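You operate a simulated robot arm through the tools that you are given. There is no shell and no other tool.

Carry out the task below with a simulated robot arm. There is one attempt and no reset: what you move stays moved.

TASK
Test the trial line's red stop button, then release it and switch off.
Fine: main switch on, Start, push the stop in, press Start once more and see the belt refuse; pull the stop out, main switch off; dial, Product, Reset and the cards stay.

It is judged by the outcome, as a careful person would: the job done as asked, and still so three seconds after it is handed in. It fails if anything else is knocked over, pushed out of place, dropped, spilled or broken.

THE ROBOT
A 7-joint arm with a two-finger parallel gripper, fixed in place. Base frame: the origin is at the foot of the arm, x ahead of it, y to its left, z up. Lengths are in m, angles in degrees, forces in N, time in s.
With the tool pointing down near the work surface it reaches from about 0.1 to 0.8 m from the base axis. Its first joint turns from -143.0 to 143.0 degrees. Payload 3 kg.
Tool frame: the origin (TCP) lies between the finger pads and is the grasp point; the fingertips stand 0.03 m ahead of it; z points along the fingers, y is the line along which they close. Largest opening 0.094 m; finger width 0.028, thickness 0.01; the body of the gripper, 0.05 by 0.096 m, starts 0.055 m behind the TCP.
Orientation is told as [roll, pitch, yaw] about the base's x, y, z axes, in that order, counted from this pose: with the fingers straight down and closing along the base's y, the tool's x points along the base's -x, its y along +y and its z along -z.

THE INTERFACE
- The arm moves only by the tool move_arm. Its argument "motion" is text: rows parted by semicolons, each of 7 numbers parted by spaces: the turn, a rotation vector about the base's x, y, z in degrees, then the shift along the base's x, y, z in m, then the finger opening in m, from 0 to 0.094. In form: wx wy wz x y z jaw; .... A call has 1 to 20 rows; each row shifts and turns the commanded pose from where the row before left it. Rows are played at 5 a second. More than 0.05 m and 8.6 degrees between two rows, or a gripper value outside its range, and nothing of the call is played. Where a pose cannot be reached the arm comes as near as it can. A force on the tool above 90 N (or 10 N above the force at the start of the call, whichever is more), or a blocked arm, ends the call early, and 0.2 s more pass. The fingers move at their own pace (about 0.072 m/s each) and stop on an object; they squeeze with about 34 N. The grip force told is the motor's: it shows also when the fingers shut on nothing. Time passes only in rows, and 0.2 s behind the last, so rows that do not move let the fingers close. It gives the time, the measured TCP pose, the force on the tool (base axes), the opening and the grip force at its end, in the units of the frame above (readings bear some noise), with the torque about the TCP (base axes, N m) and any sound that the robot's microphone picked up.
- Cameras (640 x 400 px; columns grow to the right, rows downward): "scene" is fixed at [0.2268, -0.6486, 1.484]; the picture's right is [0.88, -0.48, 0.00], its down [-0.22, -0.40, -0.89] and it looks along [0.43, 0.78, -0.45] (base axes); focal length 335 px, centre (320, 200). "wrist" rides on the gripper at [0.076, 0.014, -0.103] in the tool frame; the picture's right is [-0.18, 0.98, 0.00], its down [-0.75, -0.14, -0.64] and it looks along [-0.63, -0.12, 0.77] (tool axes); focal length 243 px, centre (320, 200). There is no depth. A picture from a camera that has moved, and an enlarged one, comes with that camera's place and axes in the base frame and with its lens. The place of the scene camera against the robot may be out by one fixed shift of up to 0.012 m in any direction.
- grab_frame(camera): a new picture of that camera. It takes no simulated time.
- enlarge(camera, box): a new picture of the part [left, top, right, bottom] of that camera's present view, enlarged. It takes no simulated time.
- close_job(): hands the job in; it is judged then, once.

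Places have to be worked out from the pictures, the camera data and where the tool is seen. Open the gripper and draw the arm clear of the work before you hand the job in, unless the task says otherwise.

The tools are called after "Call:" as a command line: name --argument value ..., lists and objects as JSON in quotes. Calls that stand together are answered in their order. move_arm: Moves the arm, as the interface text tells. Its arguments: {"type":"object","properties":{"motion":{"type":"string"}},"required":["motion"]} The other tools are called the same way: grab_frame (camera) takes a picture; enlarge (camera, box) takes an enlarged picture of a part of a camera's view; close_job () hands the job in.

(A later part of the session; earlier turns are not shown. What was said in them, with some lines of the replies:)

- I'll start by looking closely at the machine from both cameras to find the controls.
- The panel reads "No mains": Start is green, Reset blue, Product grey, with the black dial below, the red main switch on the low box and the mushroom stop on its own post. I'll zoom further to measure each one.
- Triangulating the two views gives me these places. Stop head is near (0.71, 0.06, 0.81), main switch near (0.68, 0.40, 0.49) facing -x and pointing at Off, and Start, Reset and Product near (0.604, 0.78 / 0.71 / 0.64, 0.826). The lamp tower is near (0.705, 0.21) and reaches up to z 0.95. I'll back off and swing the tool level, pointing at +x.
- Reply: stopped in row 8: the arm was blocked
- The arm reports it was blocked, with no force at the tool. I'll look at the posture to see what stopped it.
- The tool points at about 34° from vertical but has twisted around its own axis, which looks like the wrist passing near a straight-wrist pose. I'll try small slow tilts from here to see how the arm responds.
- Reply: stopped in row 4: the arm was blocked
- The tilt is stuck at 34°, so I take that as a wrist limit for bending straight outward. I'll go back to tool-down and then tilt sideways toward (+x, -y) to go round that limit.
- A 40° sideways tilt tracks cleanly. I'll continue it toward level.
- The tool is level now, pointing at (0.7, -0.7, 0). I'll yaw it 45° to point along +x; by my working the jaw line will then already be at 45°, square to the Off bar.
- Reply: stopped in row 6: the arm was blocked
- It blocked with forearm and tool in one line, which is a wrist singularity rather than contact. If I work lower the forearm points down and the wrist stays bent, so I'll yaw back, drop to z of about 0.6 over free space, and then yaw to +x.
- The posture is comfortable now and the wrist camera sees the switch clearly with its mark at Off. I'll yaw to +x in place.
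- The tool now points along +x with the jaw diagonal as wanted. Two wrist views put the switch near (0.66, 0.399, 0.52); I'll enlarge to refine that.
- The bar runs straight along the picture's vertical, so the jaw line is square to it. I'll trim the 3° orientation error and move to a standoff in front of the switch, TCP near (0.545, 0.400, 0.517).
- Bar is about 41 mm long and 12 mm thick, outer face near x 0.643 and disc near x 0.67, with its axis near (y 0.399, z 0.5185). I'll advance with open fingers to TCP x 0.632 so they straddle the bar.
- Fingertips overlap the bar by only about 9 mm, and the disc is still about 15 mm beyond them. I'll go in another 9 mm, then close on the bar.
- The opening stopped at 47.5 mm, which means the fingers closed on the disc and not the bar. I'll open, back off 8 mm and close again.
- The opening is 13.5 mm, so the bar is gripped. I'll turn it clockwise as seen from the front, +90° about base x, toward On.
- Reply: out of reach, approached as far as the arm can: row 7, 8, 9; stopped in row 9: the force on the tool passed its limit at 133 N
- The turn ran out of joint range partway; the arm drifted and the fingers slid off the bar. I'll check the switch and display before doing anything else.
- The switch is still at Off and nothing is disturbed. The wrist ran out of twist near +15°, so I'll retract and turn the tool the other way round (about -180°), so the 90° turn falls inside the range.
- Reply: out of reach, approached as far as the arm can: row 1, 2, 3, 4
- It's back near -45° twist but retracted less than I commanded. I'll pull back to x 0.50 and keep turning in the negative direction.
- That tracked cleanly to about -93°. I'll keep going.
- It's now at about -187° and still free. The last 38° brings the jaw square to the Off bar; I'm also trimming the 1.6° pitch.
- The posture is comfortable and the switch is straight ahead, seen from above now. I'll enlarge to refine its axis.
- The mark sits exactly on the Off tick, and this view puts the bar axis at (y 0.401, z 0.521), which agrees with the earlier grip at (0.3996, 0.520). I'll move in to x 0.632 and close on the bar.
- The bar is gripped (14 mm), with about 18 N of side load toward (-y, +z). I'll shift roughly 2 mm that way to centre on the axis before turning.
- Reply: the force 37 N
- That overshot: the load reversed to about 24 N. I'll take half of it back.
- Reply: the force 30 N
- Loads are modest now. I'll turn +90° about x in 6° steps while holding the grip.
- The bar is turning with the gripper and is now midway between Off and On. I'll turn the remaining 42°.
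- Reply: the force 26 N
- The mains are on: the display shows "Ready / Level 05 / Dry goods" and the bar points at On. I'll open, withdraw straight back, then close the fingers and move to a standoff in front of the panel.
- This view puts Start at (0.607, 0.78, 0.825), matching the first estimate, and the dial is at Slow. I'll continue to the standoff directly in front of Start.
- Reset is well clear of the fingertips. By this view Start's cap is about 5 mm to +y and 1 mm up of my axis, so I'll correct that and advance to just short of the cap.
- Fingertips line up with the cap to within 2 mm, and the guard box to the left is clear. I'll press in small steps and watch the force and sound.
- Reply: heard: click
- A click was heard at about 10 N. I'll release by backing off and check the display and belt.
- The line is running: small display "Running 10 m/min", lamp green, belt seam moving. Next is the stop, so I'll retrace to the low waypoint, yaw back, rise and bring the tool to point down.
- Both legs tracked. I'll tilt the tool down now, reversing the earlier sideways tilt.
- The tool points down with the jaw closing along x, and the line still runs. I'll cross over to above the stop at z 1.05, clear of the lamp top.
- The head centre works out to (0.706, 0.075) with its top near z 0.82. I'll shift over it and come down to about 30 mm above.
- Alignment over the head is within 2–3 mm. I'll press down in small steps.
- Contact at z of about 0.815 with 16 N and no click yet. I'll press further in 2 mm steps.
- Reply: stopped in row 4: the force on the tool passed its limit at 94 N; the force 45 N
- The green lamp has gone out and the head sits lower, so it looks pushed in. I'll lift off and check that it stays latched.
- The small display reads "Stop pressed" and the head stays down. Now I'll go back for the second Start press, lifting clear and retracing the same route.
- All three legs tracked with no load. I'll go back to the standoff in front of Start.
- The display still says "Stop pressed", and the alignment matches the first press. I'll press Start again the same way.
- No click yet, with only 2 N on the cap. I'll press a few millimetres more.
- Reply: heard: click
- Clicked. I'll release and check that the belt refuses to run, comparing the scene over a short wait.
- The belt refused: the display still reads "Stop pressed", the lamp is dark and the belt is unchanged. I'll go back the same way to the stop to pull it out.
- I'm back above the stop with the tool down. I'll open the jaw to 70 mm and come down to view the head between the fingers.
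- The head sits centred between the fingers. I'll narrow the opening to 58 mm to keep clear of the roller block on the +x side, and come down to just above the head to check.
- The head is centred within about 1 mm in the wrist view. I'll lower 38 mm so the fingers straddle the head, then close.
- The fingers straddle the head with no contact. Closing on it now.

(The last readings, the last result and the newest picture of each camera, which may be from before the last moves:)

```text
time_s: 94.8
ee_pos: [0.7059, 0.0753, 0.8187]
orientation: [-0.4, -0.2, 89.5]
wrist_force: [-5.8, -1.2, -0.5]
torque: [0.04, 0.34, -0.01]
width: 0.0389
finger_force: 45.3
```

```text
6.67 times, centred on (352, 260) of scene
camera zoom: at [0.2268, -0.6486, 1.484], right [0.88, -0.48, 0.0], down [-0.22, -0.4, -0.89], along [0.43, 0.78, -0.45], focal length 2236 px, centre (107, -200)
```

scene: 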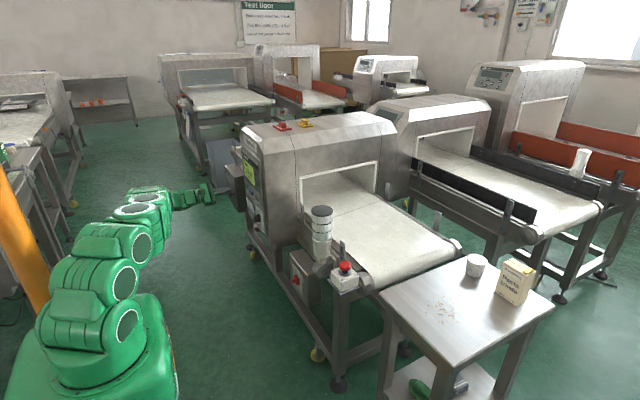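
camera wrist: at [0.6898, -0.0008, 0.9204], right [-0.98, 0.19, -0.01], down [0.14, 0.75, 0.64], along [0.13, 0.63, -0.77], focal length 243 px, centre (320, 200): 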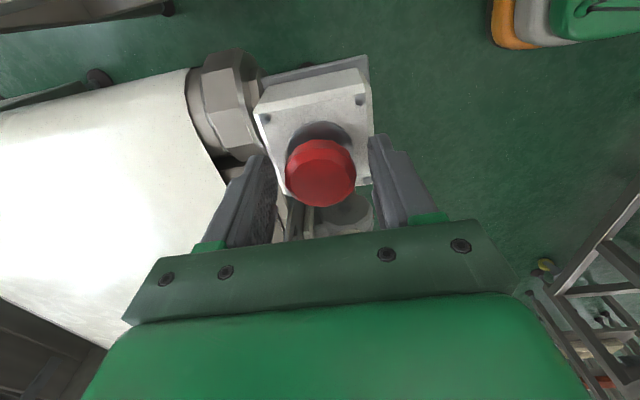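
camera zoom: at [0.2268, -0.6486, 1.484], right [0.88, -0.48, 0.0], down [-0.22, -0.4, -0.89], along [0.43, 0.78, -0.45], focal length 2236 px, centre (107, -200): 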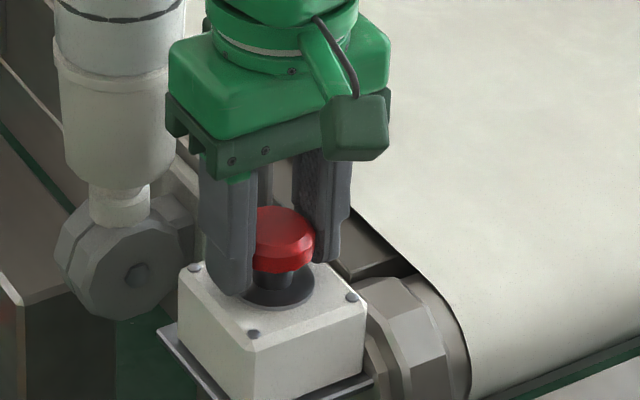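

The head is gripped at 39 mm. I'll pull straight up in 2 mm steps.

Call:
move_arm --motion "0 0 0 0 0 0.002 0; 0 0 0 0 0 0.002 0; 0 0 0 0 0 0.002 0; 0 0 0 0 0 0.002 0"

Call:
enlarge --camera "scene" --box '[320, 230, 384, 290]'

Call:
enlarge --camera "scene" --box '[232, 150, 328, 210]'

```text
time_s: 95.8
ee_pos: [0.7047, 0.0758, 0.8248]
orientation: [-0.2, -0.1, 89.3]
wrist_force: [-5.3, 17.3, -23.4]
torque: [0.35, 0.36, -0.05]
width: 0.0393
finger_force: 44.8
```

```text
6.67 times, centred on (352, 260) of scene
camera zoom: at [0.2268, -0.6486, 1.484], right [0.88, -0.48, 0.0], down [-0.22, -0.4, -0.89], along [0.43, 0.78, -0.45], focal length 2236 px, centre (107, -200)
```

zoom: 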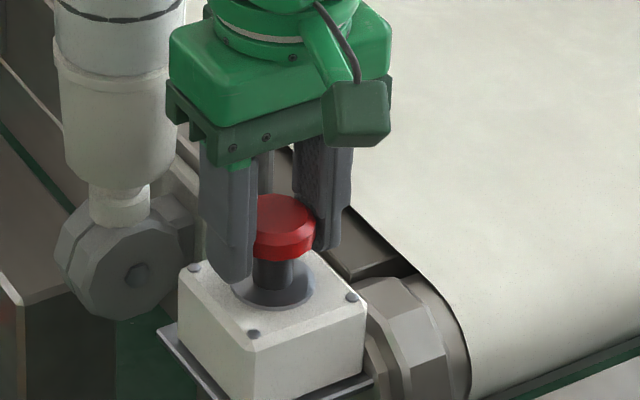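

```text
6.67 times, centred on (280, 180) of scene
camera zoom: at [0.2268, -0.6486, 1.484], right [0.88, -0.48, 0.0], down [-0.22, -0.4, -0.89], along [0.43, 0.78, -0.45], focal length 2236 px, centre (587, 333)
```

zoom: 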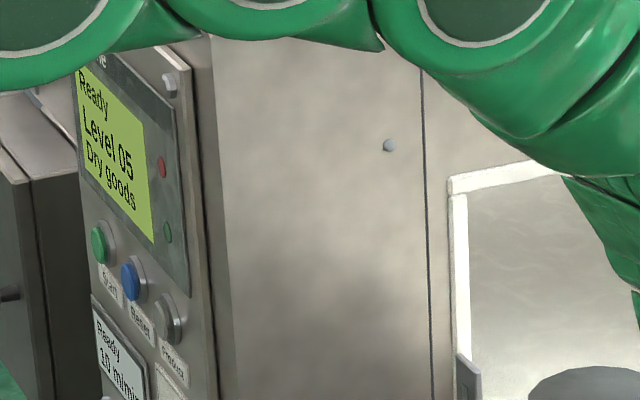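

The small display is back to "Ready", so the stop is out. I'll open the fingers, rise straight up and check it stays out.

Call:
move_arm --motion "0 0 0 0 0 0 0.045; 0 0 0 0 0 0 0.058; 0 0 0 0 0 0 0.058; 0 0 0 0 0 0.02 0.058; 0 0 0 0 0 0.04 0.058; 0 0 0 0 0 0.04 0.058; 0 0 0 0 0 0 0.058"

Call:
enlarge --camera "scene" --box '[304, 200, 400, 300]'

Call:
enlarge --camera "scene" --box '[232, 150, 328, 210]'

```text
time_s: 97.3
ee_pos: [0.7047, 0.0749, 0.9276]
orientation: [-0.5, -0.1, 89.4]
wrist_force: [0.5, -0.1, 0.9]
torque: [0.02, -0.01, -0.03]
width: 0.0582
finger_force: 0.0
```

```text
4.00 times, centred on (352, 250) of scene
camera zoom: at [0.2268, -0.6486, 1.484], right [0.88, -0.48, 0.0], down [-0.22, -0.4, -0.89], along [0.43, 0.78, -0.45], focal length 1342 px, centre (192, 0)
```

zoom: 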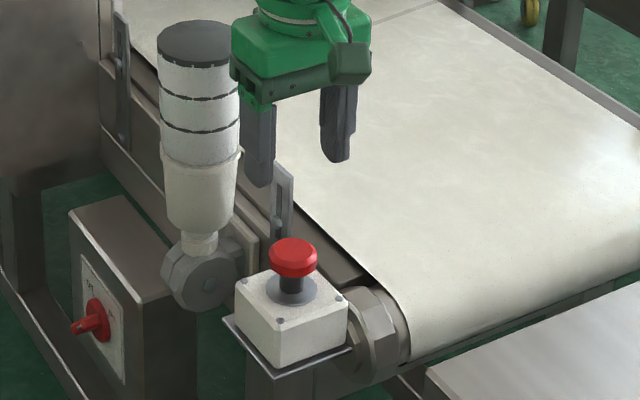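

```text
6.67 times, centred on (280, 180) of scene
camera zoom: at [0.2268, -0.6486, 1.484], right [0.88, -0.48, 0.0], down [-0.22, -0.4, -0.89], along [0.43, 0.78, -0.45], focal length 2236 px, centre (587, 333)
```

zoom: 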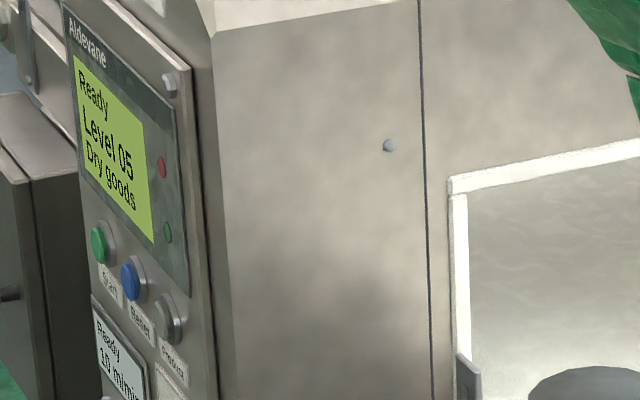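

The stop head is back to its original height and the display says "Ready". Last step is the main switch, so I'll retrace to the low waypoint facing +x.

Call:
move_arm --motion "0 0 0 0 0 0.031 0.06; 0 0 0 0 0 0.031 0.06; 0 0 0 0 0 0.031 0.06; 0 0 0 0 0 0.031 0.06; 0 0 0 -0.0233 0.0296 -0.0036 0.06; 0 0 0 -0.0233 0.0296 -0.0036 0.06; 0 0 0 -0.0233 0.0296 -0.0036 0.06; 0 0 0 -0.0233 0.0296 -0.0036 0.06; 0 0 0 -0.0233 0.0296 -0.0036 0.06; 0 0 0 -0.0233 0.0296 -0.0036 0.06; 0 0 0 -0.0233 0.0296 -0.0036 0.06; 0 0 0 -0.0233 0.0296 -0.0036 0.06; 0 0 0 -0.0233 0.0296 -0.0036 0.06; 0 0 0 -0.0233 0.0296 -0.0036 0.06; 0 0 0 -0.0233 0.0296 -0.0036 0.06; 0 0 0 0 0 0 0.06"

Call:
move_arm --motion "-5.785 -5.785 0 0 0 0 0.06; -5.785 -5.785 0 0 0 0 0.06; -5.785 -5.785 0 0 0 0 0.06; -5.785 -5.785 0 0 0 0 0.06; -5.785 -5.785 0 0 0 0 0.06; -5.785 -5.785 0 0 0 0 0.06; -5.785 -5.785 0 0 0 0 0.06; -5.785 -5.785 0 0 0 0 0.06; -5.785 -5.785 0 0 0 0 0.06; -5.785 -5.785 0 0 0 0 0.06; -5.785 -5.785 0 0 0 0 0.06; 0 0 0 0 0 0 0.06"

Call:
move_arm --motion "0 0 0 0 0 -0.04 0.06; 0 0 0 0 0 -0.04 0.06; 0 0 0 0 0 -0.04 0.06; 0 0 0 0 0 -0.04 0.06; 0 0 0 0 0 -0.04 0.06; 0 0 0 0 0 -0.04 0.06; 0 0 0 0 0 -0.04 0.06; 0 0 0 0 0 -0.04 0.06; 0 0 0 0 0 -0.04 0.06; 0 0 0 0 0 -0.03 0.06; 0 0 7.5 0 0 0 0.06; 0 0 7.5 0 0 0 0.06; 0 0 7.5 0 0 0 0.06; 0 0 7.5 0 0 0 0.06; 0 0 7.5 0 0 0 0.06; 0 0 7.5 0 0 0 0.06; 0 0 0 0 0 0 0.06"

Call:
grab_frame --camera "wrist"

```text
time_s: 100.8
ee_pos: [0.4502, 0.4017, 1.0115]
orientation: [-0.4, -0.2, 89.5]
wrist_force: [-0.1, 0.2, -1.1]
torque: [-0.03, -0.01, -0.01]
width: 0.0601
finger_force: 0.1
```

```text
time_s: 103.3
ee_pos: [0.4501, 0.4013, 1.0099]
orientation: [-90.6, 44.4, 44.9]
wrist_force: [0.2, 0.3, -0.6]
torque: [-0.04, -0.01, 0.03]
width: 0.0601
finger_force: 0.1
```

```text
time_s: 107.0
ee_pos: [0.449, 0.4013, 0.6221]
orientation: [-90.4, 44.4, 90.0]
wrist_force: [0.4, -0.5, 0.4]
torque: [-0.01, -0.02, 0.02]
width: 0.0599
finger_force: 0.0
```

```text
taken
camera wrist: at [0.3474, 0.3353, 0.6636], right [0.01, -0.56, -0.83], down [-0.64, 0.63, -0.43], along [0.77, 0.54, -0.35], focal length 243 px, centre (320, 200)
```

wrist: 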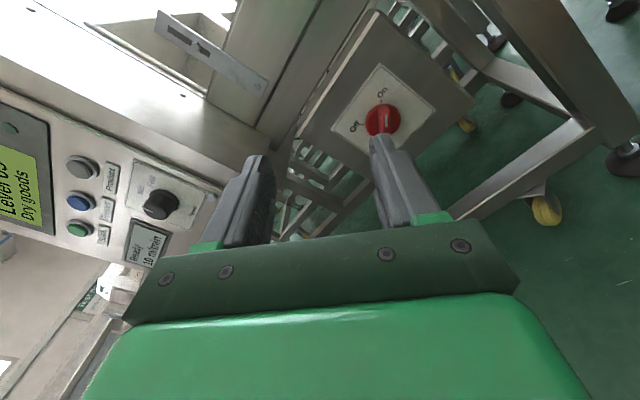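

The switch is visible at On ahead. I'll move to the standoff in front of it at (0.55, 0.40, 0.5205).

Call:
move_arm --motion "0 0 0 0.02 -0.0003 -0.0254 0.06; 0 0 0 0.025 -0.0003 -0.0254 0.06; 0 0 0 0.025 -0.0003 -0.0254 0.06; 0 0 0 0.03 -0.0003 -0.0254 0.06; 0 0 0 0 0 0 0.06"

Call:
grab_frame --camera "wrist"

Call:
enlarge --camera "wrist" --box '[256, 74, 384, 154]'

```text
time_s: 108.2
ee_pos: [0.5516, 0.3996, 0.5189]
orientation: [-90.5, 44.3, 90.0]
wrist_force: [0.7, 0.1, 0.6]
torque: [0.01, -0.02, -0.03]
width: 0.0601
finger_force: 0.0
```

```text
taken
camera wrist: at [0.4478, 0.3345, 0.5612], right [0.01, -0.56, -0.83], down [-0.64, 0.63, -0.43], along [0.77, 0.54, -0.35], focal length 243 px, centre (320, 200)
```

wrist: 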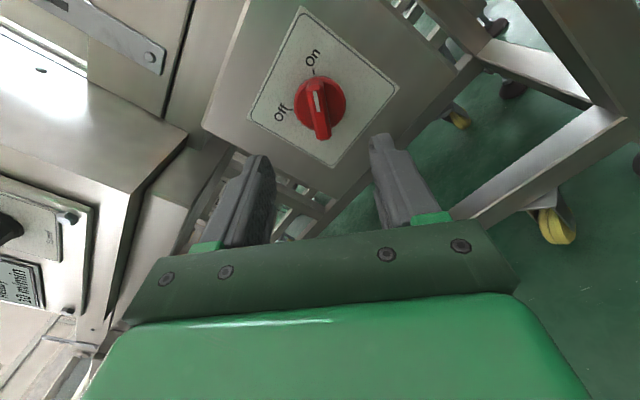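

```text
5.00 times, centred on (320, 114) of wrist
camera zoom: at [0.4478, 0.3345, 0.5612], right [0.01, -0.56, -0.83], down [-0.64, 0.63, -0.43], along [0.77, 0.54, -0.35], focal length 1213 px, centre (320, 630)
```

zoom: 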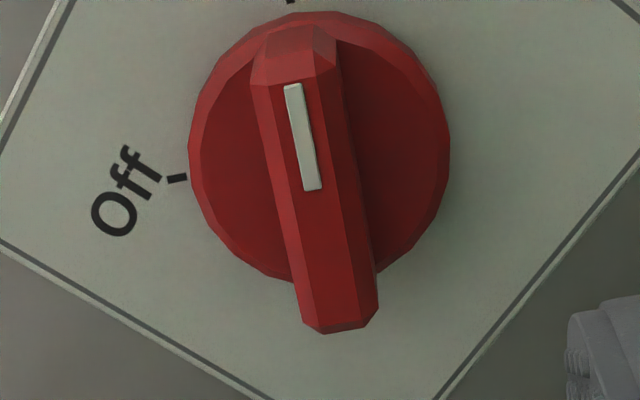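

The bar is square to the jaw and centred within about 3 mm. I'll advance to x 0.633 and close on it.

Call:
move_arm --motion "0 0 0 0.0205 0 0.0004 0.06; 0 0 0 0.0205 0 0.0004 0.06; 0 0 0 0.0205 0 0.0004 0.06; 0 0 0 0.02 0 0.0004 0.06; 0 0 0 0 0 0 0.06; 0 0 0 0 0 0 0.03; 0 0 0 0 0 0 0; 0 0 0 0 0 0 0; 0 0 0 0 0 0 0"

Call:
grab_frame --camera "wrist"

```text
time_s: 110.2
ee_pos: [0.632, 0.3992, 0.52]
orientation: [-90.5, 44.3, 90.0]
wrist_force: [0.9, 2.6, 4.2]
torque: [-0.65, 0.03, -0.43]
width: 0.0137
finger_force: 45.1
```

```text
taken
camera wrist: at [0.5288, 0.3334, 0.5633], right [0.01, -0.56, -0.83], down [-0.64, 0.63, -0.43], along [0.77, 0.54, -0.35], focal length 243 px, centre (320, 200)
```

wrist: 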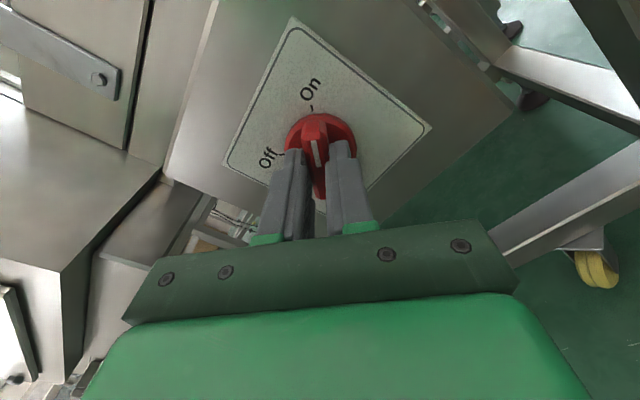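

The bar is gripped with almost no side load. I'll turn it -90° about x, counter-clockwise seen from the front, to Off.

Call:
move_arm --motion "-6 0 0 0 0 0 0; -6 0 0 0 0 0 0; -6 0 0 0 0 0 0; -6 0 0 0 0 0 0; -6 0 0 0 0 0 0; -6 0 0 0 0 0 0; -6 0 0 0 0 0 0; -6 0 0 0 0 0 0; -6 0 0 0 0 0 0; -6 0 0 0 0 0 0; -6 0 0 0 0 0 0; -6 0 0 0 0 0 0; -6 0 0 0 0 0 0; -6 0 0 0 0 0 0; -6 0 0 0 0 0 0; 0 0 0 0 0 0 0"

Call:
grab_frame --camera "wrist"

Call:
enlarge --camera "scene" --box '[232, 150, 328, 210]'

```text
time_s: 113.5
ee_pos: [0.6307, 0.4002, 0.5203]
orientation: [89.6, 45.5, -89.8]
wrist_force: [27.2, 39.1, 5.4]
torque: [0.01, -0.36, 0.47]
width: 0.0139
finger_force: 45.1
```

```text
taken
camera wrist: at [0.5287, 0.4422, 0.5859], right [0.01, -0.83, 0.56], down [-0.64, -0.43, -0.63], along [0.77, -0.35, -0.54], focal length 243 px, centre (320, 200)
```

wrist: 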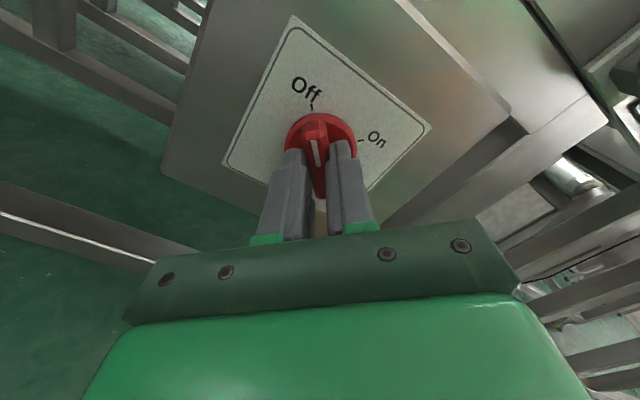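

```text
6.67 times, centred on (280, 180) of scene
camera zoom: at [0.2268, -0.6486, 1.484], right [0.88, -0.48, 0.0], down [-0.22, -0.4, -0.89], along [0.43, 0.78, -0.45], focal length 2236 px, centre (587, 333)
```

zoom: 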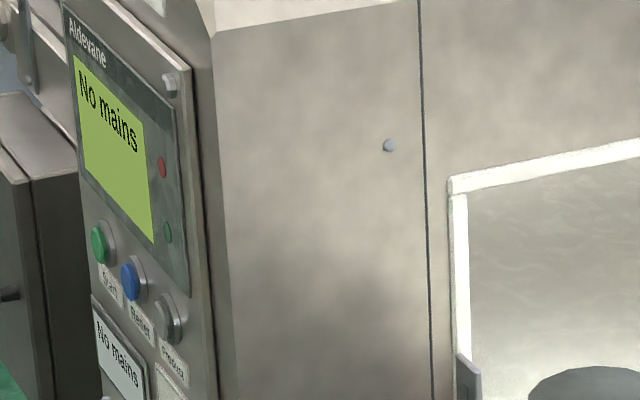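

The display shows "No mains" and the bar points at Off. I'll open, withdraw straight back, and inspect everything.

Call:
move_arm --motion "0 0 0 0 0 0 0.03; 0 0 0 0 0 0 0.06; 0 0 0 0 0 0 0.06; 0 0 0 -0.02 0 0 0.06; 0 0 0 -0.04 0 0 0.06; 0 0 0 -0.04 0 0 0.06; 0 0 0 -0.04 0 0 0.06; 0 0 0 -0.03 0 0.03 0.06; 0 0 0 0 0 0.04 0.06; 0 0 0 0 0 0 0.06"

Call:
grab_frame --camera "wrist"

Call:
grab_frame --camera "scene"

Call:
enlarge --camera "scene" --box '[232, 185, 296, 225]'

Call:
enlarge --camera "scene" --box '[272, 200, 400, 300]'

Call:
enlarge --camera "scene" --box '[220, 100, 380, 200]'

```text
time_s: 115.8
ee_pos: [0.4594, 0.3969, 0.5904]
orientation: [89.5, 45.7, -90.0]
wrist_force: [-0.2, 0.3, 1.0]
torque: [-0.01, 0.03, -0.03]
width: 0.0598
finger_force: 0.0
```

```text
taken
camera wrist: at [0.358, 0.4395, 0.6555], right [0.01, -0.83, 0.56], down [-0.64, -0.43, -0.63], along [0.77, -0.35, -0.54], focal length 243 px, centre (320, 200)
```

wrist: 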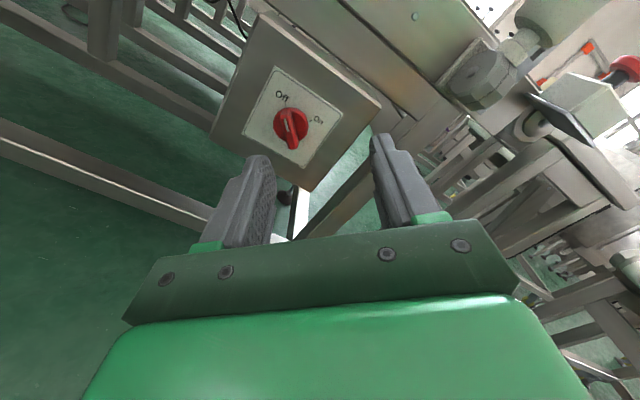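

```text
taken
```

scene: 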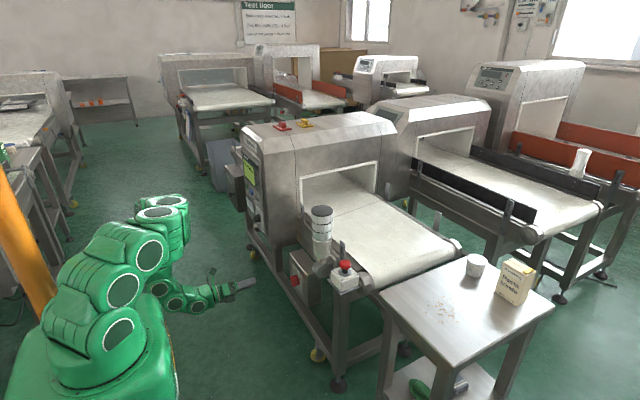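

```text
10.00 times, centred on (264, 205) of scene
camera zoom: at [0.2268, -0.6486, 1.484], right [0.88, -0.48, 0.0], down [-0.22, -0.4, -0.89], along [0.43, 0.78, -0.45], focal length 3354 px, centre (880, 150)
```

zoom: 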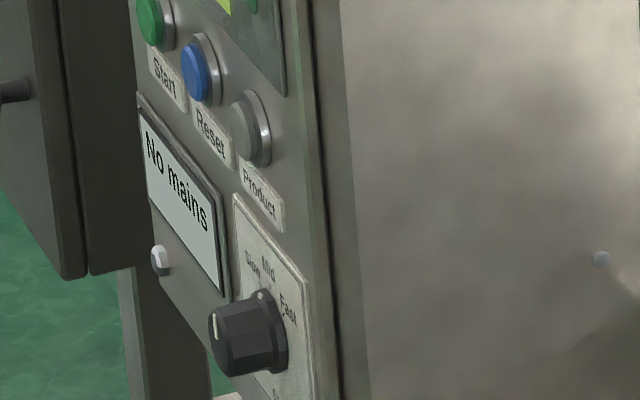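

```text
4.00 times, centred on (336, 250) of scene
camera zoom: at [0.2268, -0.6486, 1.484], right [0.88, -0.48, 0.0], down [-0.22, -0.4, -0.89], along [0.43, 0.78, -0.45], focal length 1342 px, centre (256, 0)
```

zoom: 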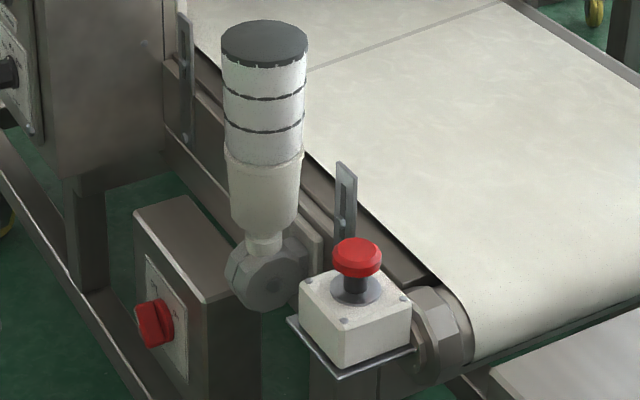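

```text
4.00 times, centred on (300, 150) of scene
camera zoom: at [0.2268, -0.6486, 1.484], right [0.88, -0.48, 0.0], down [-0.22, -0.4, -0.89], along [0.43, 0.78, -0.45], focal length 1342 px, centre (400, 400)
```

zoom: 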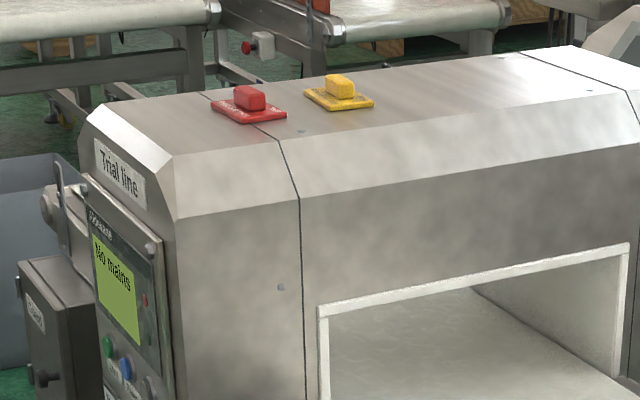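

Cards, dial, Product and Reset are untouched, the stop is out and the lamp is dark. I'll open the gripper fully, draw back a little more, and take one last look at the switch mark.

Call:
move_arm --motion "0 0 0 -0.02 0 0.01 0.094; 0 0 0 -0.02 0 0.01 0.094; 0 0 0 0 0 0 0.094; 0 0 0 0 0 0 0.094"

Call:
enlarge --camera "wrist" --box '[200, 50, 392, 170]'

Call:
enlarge --camera "scene" --box '[232, 150, 328, 210]'

```text
time_s: 116.8
ee_pos: [0.4206, 0.3975, 0.6097]
orientation: [89.5, 45.6, -90.0]
wrist_force: [0.1, 0.5, -0.5]
torque: [-0.01, 0.02, 0.01]
width: 0.0943
finger_force: 0.1
```

```text
3.33 times, centred on (296, 110) of wrist
camera zoom: at [0.3186, 0.4409, 0.6754], right [0.01, -0.83, 0.56], down [-0.64, -0.43, -0.63], along [0.77, -0.35, -0.54], focal length 809 px, centre (400, 500)
```

zoom: 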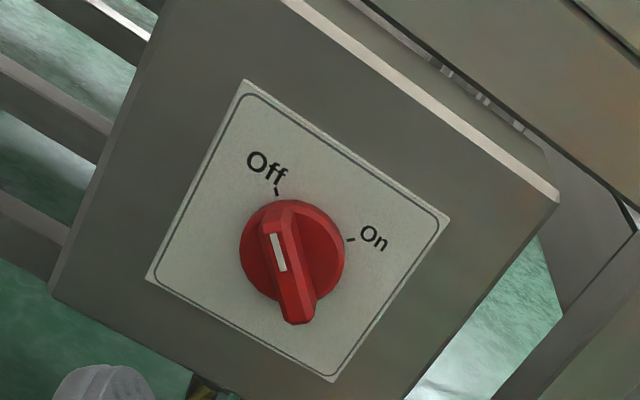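

```text
6.67 times, centred on (280, 180) of scene
camera zoom: at [0.2268, -0.6486, 1.484], right [0.88, -0.48, 0.0], down [-0.22, -0.4, -0.89], along [0.43, 0.78, -0.45], focal length 2236 px, centre (587, 333)
```

zoom: 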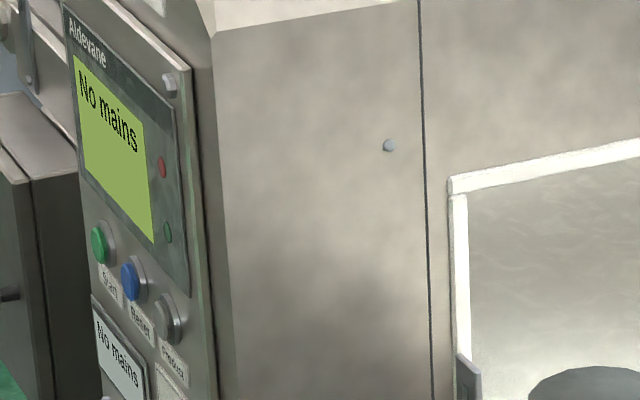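

The switch mark is on Off, both displays read "No mains", the stop is out and the arm is clear with the gripper open. I'm handing the job in.

Call:
close_job

```text
The job is handed in.
```

The stop-button test is done: with the stop pushed in, the belt refused to start. The line is now off with the stop pulled back out, and the job is handed in.

- **Main switch on:** the display showed "Ready". My first attempt failed: the wrist ran out of turning range, the force peaked at 133 N and the fingers slid off. The switch stayed at Off and I saw no damage. I turned the gripper round and the second try worked.
- **Start:** the belt ran, with "Running 10 m/min" on the display and the lamp green.
- **Stop pushed in:** the lamp went out and the display read "Stop pressed". The force reached 94 N on this press, and the stop latched.
- **Start again:** it clicked, but the belt stayed still and the display kept reading "Stop pressed".
- **Stop pulled out:** the display returned to "Ready" and the head stayed up at its original height.
- **Main switch off:** the mark is on Off and both displays read "No mains".

The dial is still at Slow, I did not touch Product or Reset, and the cards are where they were. The arm is drawn back from the machine with the gripper open.
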